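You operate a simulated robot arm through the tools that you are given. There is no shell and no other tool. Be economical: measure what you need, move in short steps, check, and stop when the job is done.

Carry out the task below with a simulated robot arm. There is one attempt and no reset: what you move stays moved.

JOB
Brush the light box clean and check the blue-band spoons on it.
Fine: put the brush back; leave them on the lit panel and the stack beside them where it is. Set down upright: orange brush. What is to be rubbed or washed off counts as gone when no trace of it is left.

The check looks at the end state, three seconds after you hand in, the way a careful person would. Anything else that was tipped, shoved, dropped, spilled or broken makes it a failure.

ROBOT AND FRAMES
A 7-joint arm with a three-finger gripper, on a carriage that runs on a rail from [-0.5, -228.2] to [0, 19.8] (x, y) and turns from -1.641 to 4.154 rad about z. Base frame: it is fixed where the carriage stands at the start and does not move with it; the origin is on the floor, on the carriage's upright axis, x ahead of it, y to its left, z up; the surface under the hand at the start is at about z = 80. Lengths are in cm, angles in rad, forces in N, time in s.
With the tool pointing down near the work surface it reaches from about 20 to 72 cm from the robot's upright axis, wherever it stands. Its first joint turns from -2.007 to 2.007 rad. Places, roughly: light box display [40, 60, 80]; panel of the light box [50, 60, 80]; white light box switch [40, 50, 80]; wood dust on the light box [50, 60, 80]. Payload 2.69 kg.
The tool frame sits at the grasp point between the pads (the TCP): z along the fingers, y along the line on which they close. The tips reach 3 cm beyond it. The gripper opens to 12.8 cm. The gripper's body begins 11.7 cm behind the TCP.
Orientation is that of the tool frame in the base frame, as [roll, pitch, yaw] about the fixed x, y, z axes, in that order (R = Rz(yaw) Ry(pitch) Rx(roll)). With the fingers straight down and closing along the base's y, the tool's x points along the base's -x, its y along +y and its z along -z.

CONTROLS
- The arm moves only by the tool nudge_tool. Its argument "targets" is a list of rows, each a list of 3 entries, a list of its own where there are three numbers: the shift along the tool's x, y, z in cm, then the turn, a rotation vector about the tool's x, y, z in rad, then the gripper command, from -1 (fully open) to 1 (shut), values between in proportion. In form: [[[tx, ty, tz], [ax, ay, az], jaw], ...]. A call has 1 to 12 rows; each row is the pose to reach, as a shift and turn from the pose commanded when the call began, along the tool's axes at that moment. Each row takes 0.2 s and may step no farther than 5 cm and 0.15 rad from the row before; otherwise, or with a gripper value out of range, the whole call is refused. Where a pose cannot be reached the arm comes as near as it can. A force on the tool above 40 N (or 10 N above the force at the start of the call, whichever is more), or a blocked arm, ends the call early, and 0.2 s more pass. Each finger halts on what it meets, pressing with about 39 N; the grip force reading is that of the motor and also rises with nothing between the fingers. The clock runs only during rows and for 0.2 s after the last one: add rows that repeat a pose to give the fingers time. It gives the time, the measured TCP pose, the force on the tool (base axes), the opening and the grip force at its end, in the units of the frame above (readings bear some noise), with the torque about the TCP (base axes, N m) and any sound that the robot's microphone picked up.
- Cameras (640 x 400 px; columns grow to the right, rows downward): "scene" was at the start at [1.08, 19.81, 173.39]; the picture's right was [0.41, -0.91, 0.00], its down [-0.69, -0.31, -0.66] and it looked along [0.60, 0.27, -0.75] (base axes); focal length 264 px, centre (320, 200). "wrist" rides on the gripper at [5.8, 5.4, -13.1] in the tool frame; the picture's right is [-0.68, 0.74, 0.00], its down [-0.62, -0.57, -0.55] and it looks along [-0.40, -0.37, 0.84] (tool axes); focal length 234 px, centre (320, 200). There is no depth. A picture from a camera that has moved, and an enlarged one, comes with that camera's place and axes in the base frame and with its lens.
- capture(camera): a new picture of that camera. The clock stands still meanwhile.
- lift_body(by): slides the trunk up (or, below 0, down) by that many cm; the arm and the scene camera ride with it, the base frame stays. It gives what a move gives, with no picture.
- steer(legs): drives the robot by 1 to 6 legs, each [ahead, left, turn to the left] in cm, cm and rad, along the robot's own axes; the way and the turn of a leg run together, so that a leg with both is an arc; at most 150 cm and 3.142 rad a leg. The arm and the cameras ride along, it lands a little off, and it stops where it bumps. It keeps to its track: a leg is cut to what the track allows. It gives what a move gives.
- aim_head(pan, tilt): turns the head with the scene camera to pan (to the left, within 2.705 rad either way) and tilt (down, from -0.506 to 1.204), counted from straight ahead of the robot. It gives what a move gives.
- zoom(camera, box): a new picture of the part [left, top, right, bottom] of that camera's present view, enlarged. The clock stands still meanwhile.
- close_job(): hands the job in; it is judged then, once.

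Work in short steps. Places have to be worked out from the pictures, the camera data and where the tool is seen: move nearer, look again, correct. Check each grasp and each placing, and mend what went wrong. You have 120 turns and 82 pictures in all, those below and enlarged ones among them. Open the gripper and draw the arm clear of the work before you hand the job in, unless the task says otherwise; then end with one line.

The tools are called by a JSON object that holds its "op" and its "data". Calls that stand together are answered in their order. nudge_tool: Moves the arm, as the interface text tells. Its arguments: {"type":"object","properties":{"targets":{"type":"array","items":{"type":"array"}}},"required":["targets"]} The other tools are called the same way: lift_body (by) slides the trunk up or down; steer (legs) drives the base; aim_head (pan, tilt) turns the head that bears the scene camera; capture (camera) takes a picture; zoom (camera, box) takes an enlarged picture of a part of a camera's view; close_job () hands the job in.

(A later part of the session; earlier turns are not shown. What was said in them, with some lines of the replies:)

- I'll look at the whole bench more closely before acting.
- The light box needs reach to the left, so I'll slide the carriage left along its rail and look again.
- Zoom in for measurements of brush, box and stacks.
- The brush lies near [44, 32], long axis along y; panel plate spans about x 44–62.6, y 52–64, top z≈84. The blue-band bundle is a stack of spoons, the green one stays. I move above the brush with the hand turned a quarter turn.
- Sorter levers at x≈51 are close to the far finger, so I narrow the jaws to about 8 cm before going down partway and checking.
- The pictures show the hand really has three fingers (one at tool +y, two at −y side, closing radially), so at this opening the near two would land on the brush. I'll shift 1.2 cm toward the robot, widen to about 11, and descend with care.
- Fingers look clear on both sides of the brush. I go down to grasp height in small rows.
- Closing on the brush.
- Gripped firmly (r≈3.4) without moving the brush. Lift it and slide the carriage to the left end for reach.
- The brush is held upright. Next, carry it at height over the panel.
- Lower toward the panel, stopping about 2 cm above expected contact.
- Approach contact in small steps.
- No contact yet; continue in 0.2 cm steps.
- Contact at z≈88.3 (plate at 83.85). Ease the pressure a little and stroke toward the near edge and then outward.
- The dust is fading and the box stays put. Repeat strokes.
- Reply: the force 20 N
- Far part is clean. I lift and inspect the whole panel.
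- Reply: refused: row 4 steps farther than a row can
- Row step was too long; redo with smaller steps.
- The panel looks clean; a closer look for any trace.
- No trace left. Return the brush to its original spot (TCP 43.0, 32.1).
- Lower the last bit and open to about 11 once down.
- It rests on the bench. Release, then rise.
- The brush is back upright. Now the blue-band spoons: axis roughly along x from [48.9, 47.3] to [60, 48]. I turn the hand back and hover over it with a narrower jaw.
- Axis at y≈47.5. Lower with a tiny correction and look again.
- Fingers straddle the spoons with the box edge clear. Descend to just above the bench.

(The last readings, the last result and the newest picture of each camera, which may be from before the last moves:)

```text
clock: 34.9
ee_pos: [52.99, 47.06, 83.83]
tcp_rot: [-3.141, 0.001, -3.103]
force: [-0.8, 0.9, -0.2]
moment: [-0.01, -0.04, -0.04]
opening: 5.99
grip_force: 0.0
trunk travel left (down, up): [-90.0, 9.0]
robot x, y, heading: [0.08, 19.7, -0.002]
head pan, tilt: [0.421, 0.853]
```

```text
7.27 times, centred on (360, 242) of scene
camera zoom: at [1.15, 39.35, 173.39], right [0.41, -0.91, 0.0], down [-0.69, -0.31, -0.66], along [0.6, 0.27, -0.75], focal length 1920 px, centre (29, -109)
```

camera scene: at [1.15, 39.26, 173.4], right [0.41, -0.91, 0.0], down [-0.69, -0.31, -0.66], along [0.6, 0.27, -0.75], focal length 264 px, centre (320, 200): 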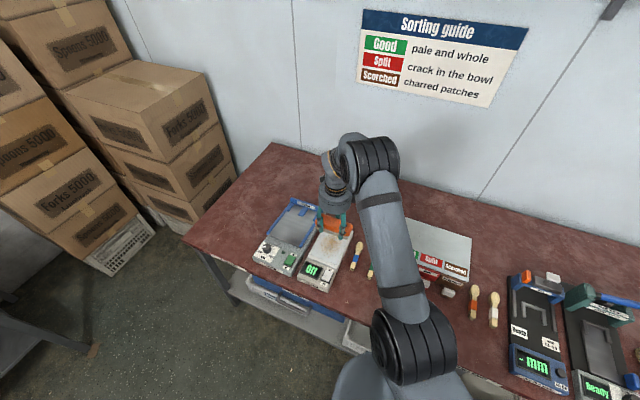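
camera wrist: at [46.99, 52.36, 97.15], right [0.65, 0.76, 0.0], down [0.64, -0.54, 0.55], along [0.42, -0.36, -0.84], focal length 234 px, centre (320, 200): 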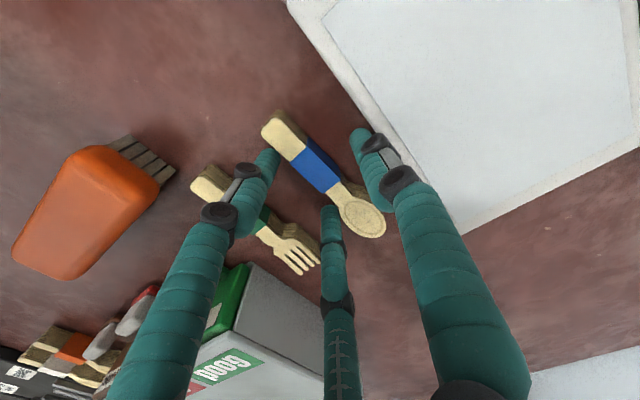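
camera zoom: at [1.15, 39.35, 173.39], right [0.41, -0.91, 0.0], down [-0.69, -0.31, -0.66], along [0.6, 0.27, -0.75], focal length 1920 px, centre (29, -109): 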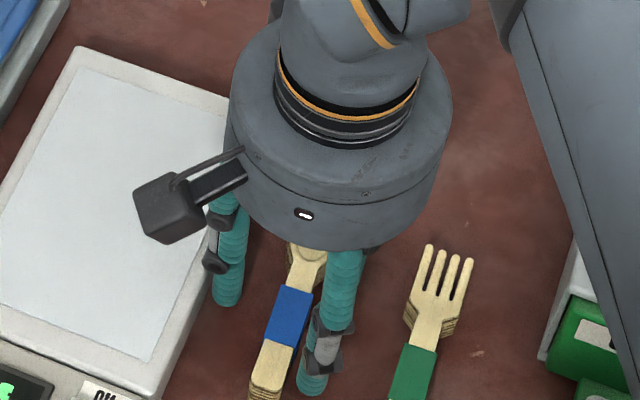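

Good alignment. Close on the stack.

{"op": "nudge_tool", "data": {"targets": [[[0, 0, 0], [0, 0, 0], 0.4], [[0, 0, 0], [0, 0, 0], 0.6], [[0, 0, 0], [0, 0, 0], 0.8], [[0, 0, 0], [0, 0, 0], 1], [[0, 0, 0], [0, 0, 0], 1], [[0, 0, 0], [0, 0, 0], 1]]}}

{"op": "capture", "data": {"camera": "wrist"}}

```text
clock: 36.3
ee_pos: [53.13, 47.2, 83.87]
tcp_rot: [3.141, 0.002, -3.103]
force: [-0.6, 0.1, 1.1]
moment: [0.03, 0.02, 0.01]
opening: 2.35
grip_force: 39.2
trunk travel left (down, up): [-90.0, 9.0]
robot x, y, heading: [-0.18, 19.67, 0.0]
head pan, tilt: [0.421, 0.853]
```

```text
41 pictures are left
camera wrist: at [47.01, 52.35, 97.16], right [0.65, 0.76, 0.0], down [0.64, -0.54, 0.55], along [0.42, -0.36, -0.84], focal length 234 px, centre (320, 200)
```

wrist: 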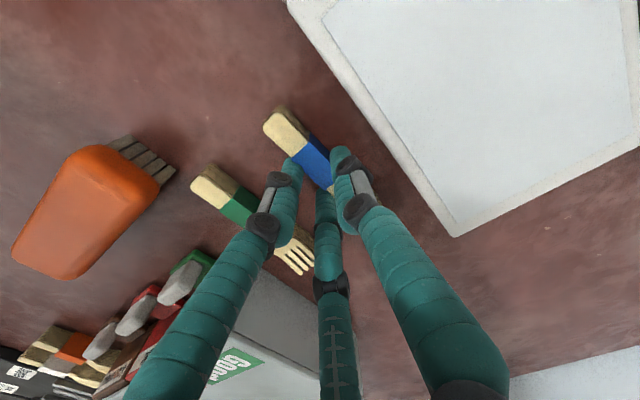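

Firm grip (width ≈1.8 cm). Lift 7 cm and check.

{"op": "nudge_tool", "data": {"targets": [[[0, 0, -1], [0, 0, 0], 1], [[0, 0, -4], [0, 0, 0], 1], [[0, 0, -8], [0, 0, 0], 1], [[0.2, 3.5, -8], [0, 0, 0], 1], [[0.4, 7, -8], [0, 0, 0], 1], [[0.6, 10.4, -8], [0, 0, 0], 1], [[0.6, 10.4, -8], [0, 0, 0], 1]]}}

{"op": "capture", "data": {"camera": "wrist"}}

{"op": "zoom", "data": {"camera": "scene", "box": [280, 200, 420, 290]}}

```text
clock: 37.9
ee_pos: [52.03, 57.47, 92.05]
tcp_rot: [3.14, 0.0, -3.105]
force: [-0.2, 0.4, 0.7]
moment: [0.04, 0.01, 0.02]
opening: 2.33
grip_force: 38.6
trunk travel left (down, up): [-90.0, 9.0]
robot x, y, heading: [0.03, 19.42, -0.004]
head pan, tilt: [0.421, 0.853]
```

```text
40 pictures are left
camera wrist: at [45.96, 62.77, 105.29], right [0.65, 0.76, 0.0], down [0.64, -0.54, 0.55], along [0.42, -0.36, -0.84], focal length 234 px, centre (320, 200)
```

wrist: 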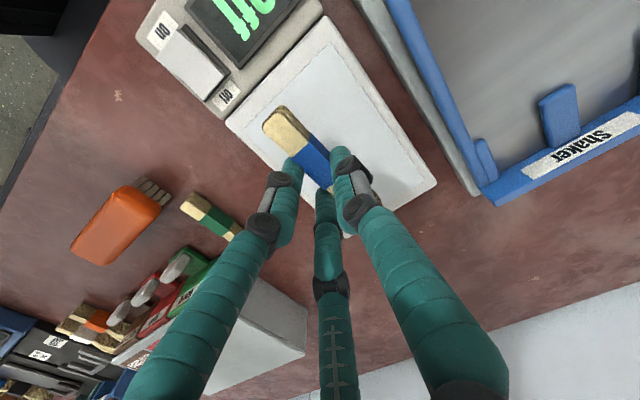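

```text
4.44 times, centred on (350, 245) of scene
camera zoom: at [1.19, 39.22, 173.4], right [0.41, -0.91, 0.0], down [-0.69, -0.31, -0.66], along [0.6, 0.27, -0.75], focal length 1173 px, centre (187, 0)
```

zoom: 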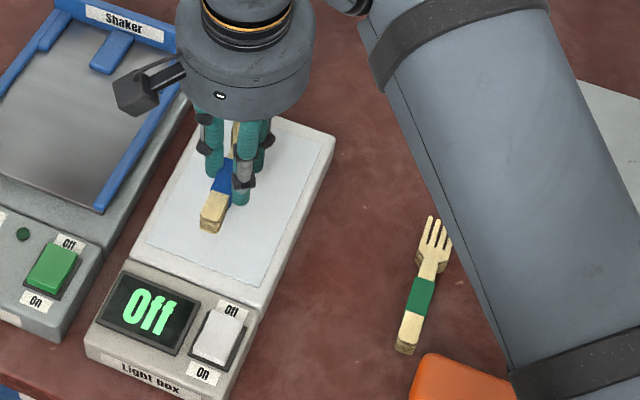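

The stack is held whole above the panel. Lower it.

{"op": "nudge_tool", "data": {"targets": [[[0, 0, 2], [0, 0, 0], 1], [[0, 0, 3.4], [0, 0, 0], 1], [[0, 0, 3.9], [0, 0, 0], 1], [[0, 0, 4.1], [0, 0, 0], 1], [[0, 0, 4.25], [0, 0, 0], 1]]}}

```text
clock: 39.1
ee_pos: [52.05, 57.65, 87.64]
tcp_rot: [3.141, 0.0, -3.102]
force: [-0.1, -0.4, -0.4]
moment: [0.0, -0.01, -0.02]
opening: 2.34
grip_force: 39.0
trunk travel left (down, up): [-90.0, 9.0]
robot x, y, heading: [0.28, 19.72, 0.002]
head pan, tilt: [0.421, 0.853]
```

Not yet touching; go on in 0.1 cm steps.

{"op": "nudge_tool", "data": {"targets": [[[0, 0, 0.1], [0, 0, 0], 1], [[0, 0, 0.2], [0, 0, 0], 1], [[0, 0, 0.3], [0, 0, 0], 1]]}}

```text
clock: 39.9
ee_pos: [52.08, 57.64, 87.46]
tcp_rot: [3.141, 0.002, -3.103]
force: [-2.0, -1.2, 4.3]
moment: [-0.02, -0.08, -0.01]
opening: 2.32
grip_force: 39.1
trunk travel left (down, up): [-90.0, 9.0]
robot x, y, heading: [0.44, 19.59, 0.001]
head pan, tilt: [0.421, 0.853]
```

Resting on the panel. Release and rise.

{"op": "nudge_tool", "data": {"targets": [[[0, 0, -0.05], [0, 0, 0], 0.5], [[0, 0, -0.05], [0, 0, 0], 0.2], [[0, 0, -0.05], [0, 0, 0], 0.0], [[0, 0, -0.05], [0, 0, 0], 0.0], [[0, 0, -2], [0, 0, 0], 0.0], [[0, 0, -6], [0, 0, 0], 0.0], [[0, 0, -10], [0, 0, 0], 0.0], [[0, 0, -12], [0, 0, 0], 0.0]]}}

{"op": "capture", "data": {"camera": "wrist"}}

{"op": "zoom", "data": {"camera": "scene", "box": [280, 200, 420, 290]}}

```text
clock: 41.7
ee_pos: [52.34, 57.52, 99.44]
tcp_rot: [-3.142, -0.001, -3.105]
force: [0.0, 0.2, 0.4]
moment: [-0.01, -0.01, 0.0]
opening: 6.39
grip_force: 0.0
trunk travel left (down, up): [-90.0, 9.0]
robot x, y, heading: [0.38, 19.6, -0.001]
head pan, tilt: [0.421, 0.853]
```

```text
38 pictures are left
camera wrist: at [46.14, 62.7, 112.66], right [0.65, 0.76, 0.0], down [0.64, -0.54, 0.55], along [0.42, -0.36, -0.84], focal length 234 px, centre (320, 200)
```

wrist: 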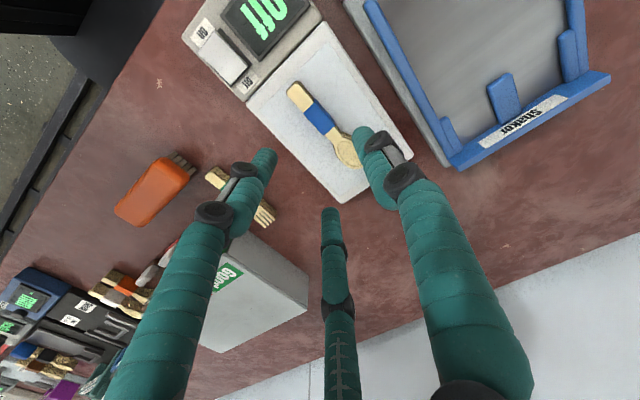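

```text
4.44 times, centred on (350, 245) of scene
camera zoom: at [1.12, 39.35, 173.38], right [0.41, -0.91, 0.0], down [-0.69, -0.31, -0.66], along [0.6, 0.27, -0.75], focal length 1173 px, centre (187, 0)
```

zoom: 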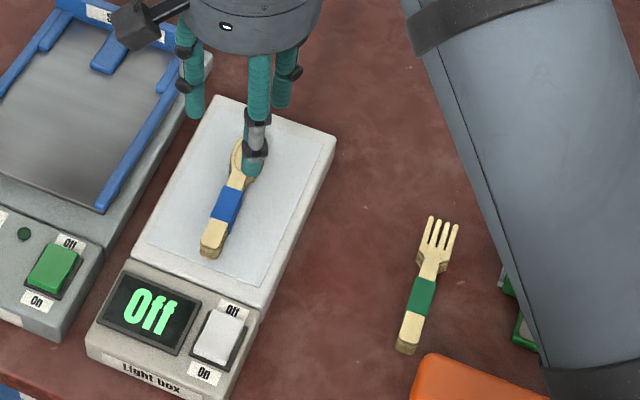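

The spoons sit on the panel. Next the rocker switch; zoom to see which end is up.

{"op": "zoom", "data": {"camera": "scene", "box": [305, 260, 345, 285]}}

{"op": "zoom", "data": {"camera": "wrist", "box": [180, 0, 300, 75]}}

```text
16.00 times, centred on (325, 272) of scene
camera zoom: at [1.12, 39.35, 173.38], right [0.41, -0.91, 0.0], down [-0.69, -0.31, -0.66], along [0.6, 0.27, -0.75], focal length 4223 px, centre (240, -960)
```

zoom: 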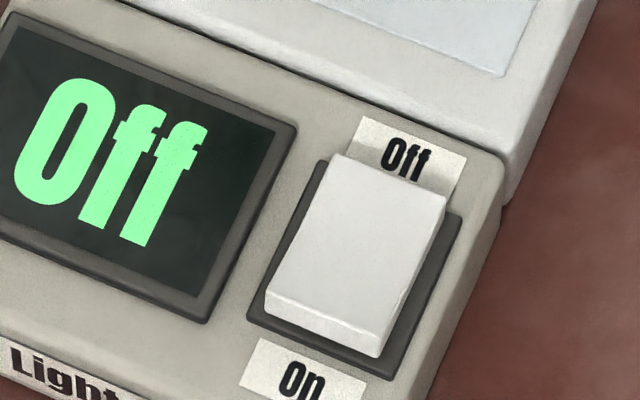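

```text
5.33 times, centred on (240, 38) of wrist
camera zoom: at [46.14, 62.7, 112.66], right [0.65, 0.76, 0.0], down [0.64, -0.54, 0.55], along [0.42, -0.36, -0.84], focal length 1249 px, centre (747, 1067)
```

zoom: 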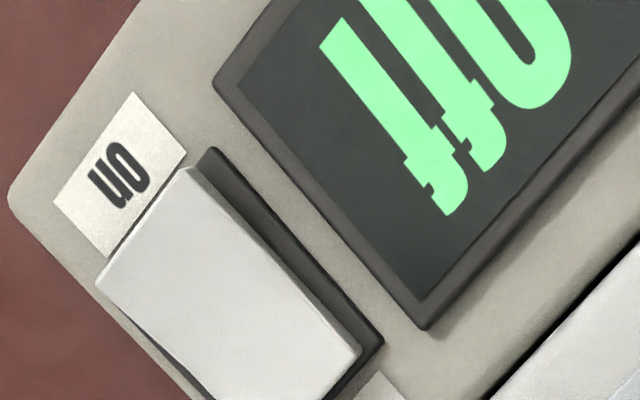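

I'll press the near ("On") end with the single finger at tool +y, other two fingers hanging over free bench to the right. Move there at height with jaw at 10.

{"op": "nudge_tool", "data": {"targets": [[[3.2, -2.1, 0], [0, 0, 0.04], -0.5625], [[6.4, -4.2, 0], [0, 0, 0.04], -0.5625], [[9.6, -6.3, 0], [0, 0, 0.04], -0.5625], [[12.9, -8.4, 0], [0, 0, 0.04], -0.5625], [[12.9, -8.4, 4], [0, 0, 0.04], -0.5625], [[12.9, -8.4, 8], [0, 0, 0.04], -0.5625], [[12.9, -8.4, 9.5], [0, 0, 0.04], -0.5625], [[12.9, -8.4, 9.5], [0, 0, 0.04], -0.5625]]}}

{"op": "capture", "data": {"camera": "wrist"}}

{"op": "zoom", "data": {"camera": "scene", "box": [280, 210, 420, 300]}}

```text
clock: 43.5
ee_pos: [39.6, 48.82, 89.84]
tcp_rot: [3.141, 0.001, 3.139]
force: [-0.3, 0.2, -0.2]
moment: [0.0, 0.02, 0.01]
opening: 9.99
grip_force: 0.0
trunk travel left (down, up): [-90.0, 9.0]
robot x, y, heading: [0.24, 19.35, 0.001]
head pan, tilt: [0.421, 0.853]
```

```text
34 pictures are left
camera wrist: at [33.78, 54.26, 103.03], right [0.68, 0.73, 0.0], down [0.61, -0.57, 0.55], along [0.4, -0.37, -0.84], focal length 234 px, centre (320, 200)
```

wrist: 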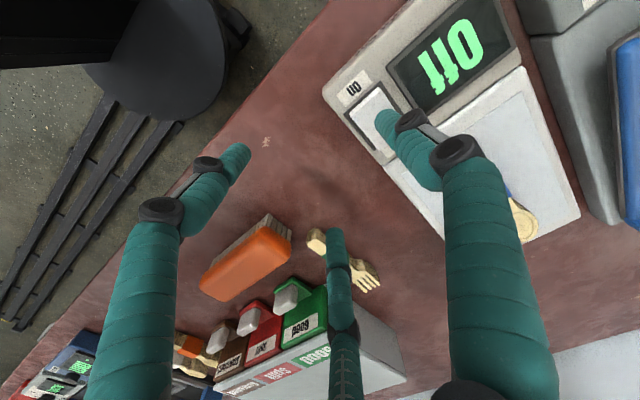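

```text
4.44 times, centred on (350, 255) of scene
camera zoom: at [1.13, 39.35, 173.39], right [0.41, -0.91, 0.0], down [-0.69, -0.31, -0.66], along [0.6, 0.27, -0.75], focal length 1173 px, centre (187, -44)
```

zoom: 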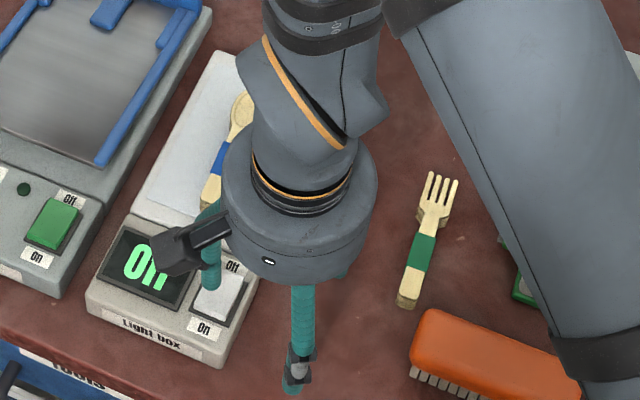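

Fingertip is above the near end of the rocker. Descend in small steps watching force.

{"op": "nudge_tool", "data": {"targets": [[[0.3, -0.3, 0.8], [0, 0, 0], -0.5625], [[0.3, -0.3, 1.3], [0, 0, 0], -0.5625], [[0.3, -0.3, 1.8], [0, 0, 0], -0.5625], [[0.3, -0.3, 2.3], [0, 0, 0], -0.5625]]}}

{"op": "zoom", "data": {"camera": "scene", "box": [290, 240, 350, 300]}}

```text
clock: 44.5
ee_pos: [39.25, 48.37, 87.57]
tcp_rot: [3.141, 0.001, 3.141]
force: [-0.2, 0.4, 0.9]
moment: [-0.01, 0.0, -0.05]
opening: 9.98
grip_force: 0.0
trunk travel left (down, up): [-90.0, 9.0]
robot x, y, heading: [0.28, 19.42, -0.003]
head pan, tilt: [0.421, 0.853]
```

```text
6.67 times, centred on (320, 270) of scene
camera zoom: at [1.16, 39.34, 173.39], right [0.41, -0.91, 0.0], down [-0.69, -0.31, -0.66], along [0.6, 0.27, -0.75], focal length 1760 px, centre (320, -267)
```

zoom: 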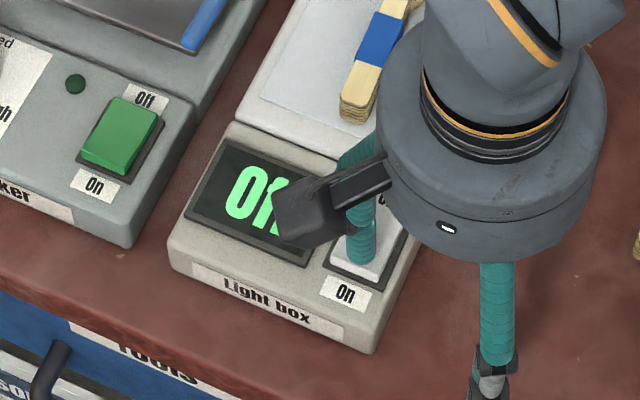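

Just above the rocker; continue slowly.

{"op": "nudge_tool", "data": {"targets": [[[0, 0, 0.3], [0, 0, 0], -0.5625], [[0, 0, 0.6], [0, 0, 0], -0.5625], [[0, 0, 0.8], [0, 0, 0], -0.5625]]}}

{"op": "zoom", "data": {"camera": "scene", "box": [290, 240, 350, 300]}}

```text
clock: 45.3
ee_pos: [39.17, 48.44, 86.9]
tcp_rot: [3.138, 0.002, 3.14]
force: [-1.9, 0.7, 9.9]
moment: [0.61, -0.04, -0.04]
opening: 10.44
grip_force: 3.1
trunk travel left (down, up): [-90.0, 9.0]
robot x, y, heading: [0.18, 19.84, -0.006]
head pan, tilt: [0.421, 0.853]
```

```text
6.67 times, centred on (320, 270) of scene
camera zoom: at [1.03, 39.27, 173.42], right [0.41, -0.91, 0.0], down [-0.69, -0.31, -0.66], along [0.6, 0.27, -0.75], focal length 1760 px, centre (320, -267)
```

zoom: 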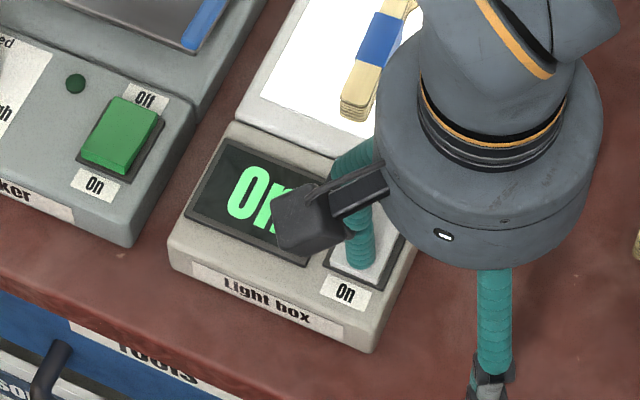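

The display shows On and the panel is lit. Lift off straight up and draw the arm clear.

{"op": "nudge_tool", "data": {"targets": [[[0, 0, -0.8], [0, 0, 0], -0.5625], [[0, 0, -4], [0, 0, 0], -0.5625], [[0, 0, -8], [0, 0, 0], -0.5625], [[0, 0, -12], [0, 0, 0], -0.5625], [[0, -4, -14], [0, 0, 0], -0.8], [[0, -8, -16], [0, 0, 0], -1], [[0, -12, -19], [0, 0, 0], -1], [[0, -16, -22], [0, 0, 0], -1], [[0, -20, -24], [0, 0, 0], -1], [[0, -24, -25], [0, 0, 0], -1], [[0, -24, -25], [0, 0, 0], -1]]}}

{"op": "capture", "data": {"camera": "scene"}}

{"op": "zoom", "data": {"camera": "scene", "box": [280, 205, 440, 305]}}

```text
clock: 47.7
ee_pos: [39.2, 24.13, 112.07]
tcp_rot: [3.141, -0.002, 3.139]
force: [0.7, 0.7, 0.7]
moment: [-0.08, -0.01, 0.02]
opening: 12.8
grip_force: 0.1
trunk travel left (down, up): [-90.0, 9.0]
robot x, y, heading: [-0.02, 19.51, -0.002]
head pan, tilt: [0.421, 0.853]
```

```text
30 pictures are left
camera scene: at [1.2, 39.52, 173.37], right [0.41, -0.91, 0.0], down [-0.69, -0.31, -0.66], along [0.6, 0.27, -0.75], focal length 264 px, centre (320, 200)
```

scene: 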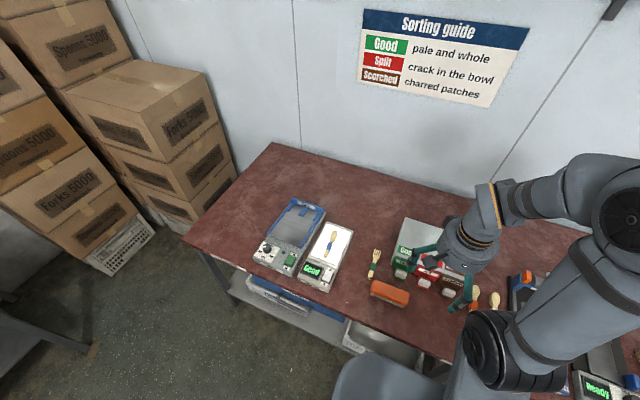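

```text
4.00 times, centred on (360, 255) of scene
camera zoom: at [1.2, 39.52, 173.37], right [0.41, -0.91, 0.0], down [-0.69, -0.31, -0.66], along [0.6, 0.27, -0.75], focal length 1056 px, centre (160, -20)
```

zoom: 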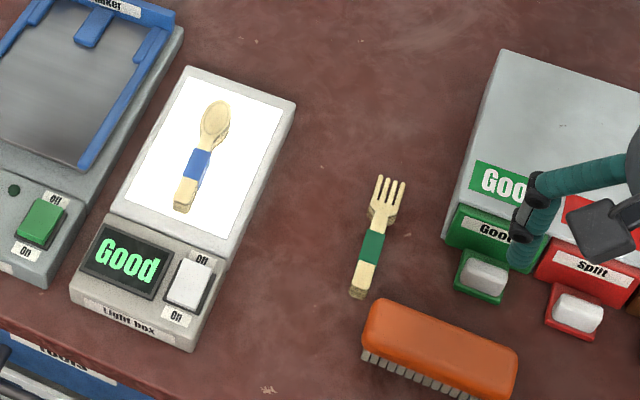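

The light box reads "Good". Let me look closely at the sorter unit and the final brush/spoon state.

{"op": "nudge_tool", "data": {"targets": [[[3, -4, 0], [0, 0, 0], -1], [[6, -8, 0], [0, 0, 0], -1], [[9, -12, 0], [0, 0, 0], -1], [[12, -16, 0], [0, 0, 0], -1], [[13, -20, 0], [0, 0, 0], -1], [[13, -20, 0], [0, 0, 0], -1]]}}

{"op": "zoom", "data": {"camera": "scene", "box": [360, 205, 480, 315]}}

{"op": "zoom", "data": {"camera": "scene", "box": [295, 220, 360, 295]}}

```text
clock: 49.1
ee_pos: [26.16, 4.54, 111.95]
tcp_rot: [-3.141, 0.001, 3.14]
force: [0.3, -0.1, -0.2]
moment: [0.01, 0.02, 0.03]
opening: 12.78
grip_force: 0.0
trunk travel left (down, up): [-90.0, 9.0]
robot x, y, heading: [-0.06, 19.51, -0.004]
head pan, tilt: [0.421, 0.853]
```

```text
3.64 times, centred on (420, 260) of scene
camera zoom: at [1.15, 39.4, 173.38], right [0.41, -0.91, 0.0], down [-0.69, -0.31, -0.66], along [0.6, 0.27, -0.75], focal length 960 px, centre (-44, -18)
```

zoom: 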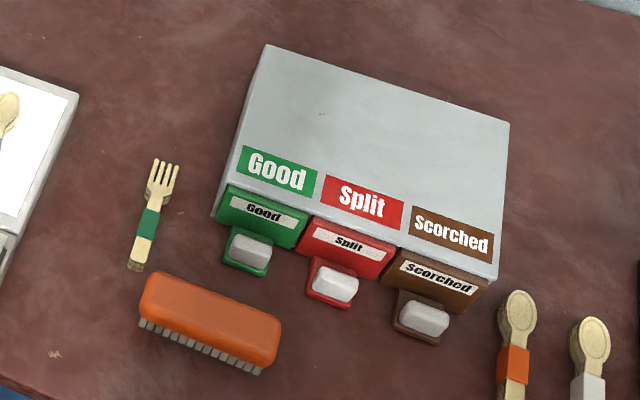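

```text
5.33 times, centred on (328, 258) of scene
camera zoom: at [1.15, 39.4, 173.38], right [0.41, -0.91, 0.0], down [-0.69, -0.31, -0.66], along [0.6, 0.27, -0.75], focal length 1408 px, centre (280, -107)
```

zoom: 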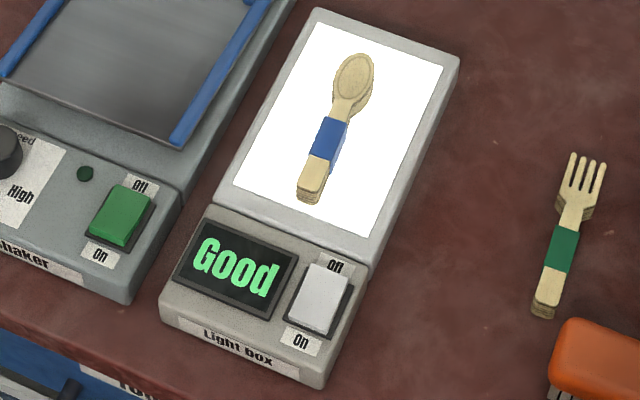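

The panel is clean and lit, and the blue-band spoons on it read "Good". The brush is back upright, the fork stack hasn't been touched and the arm is clear, so I'm handing in.

{"op": "close_job", "data": {}}

```text
The job is handed in.
```

The job is handed in: the light box is brushed clean and switched on, the blue-band spoons on its lit panel read "Good", the orange brush is back upright in its place, and the green-band fork stack was not moved.
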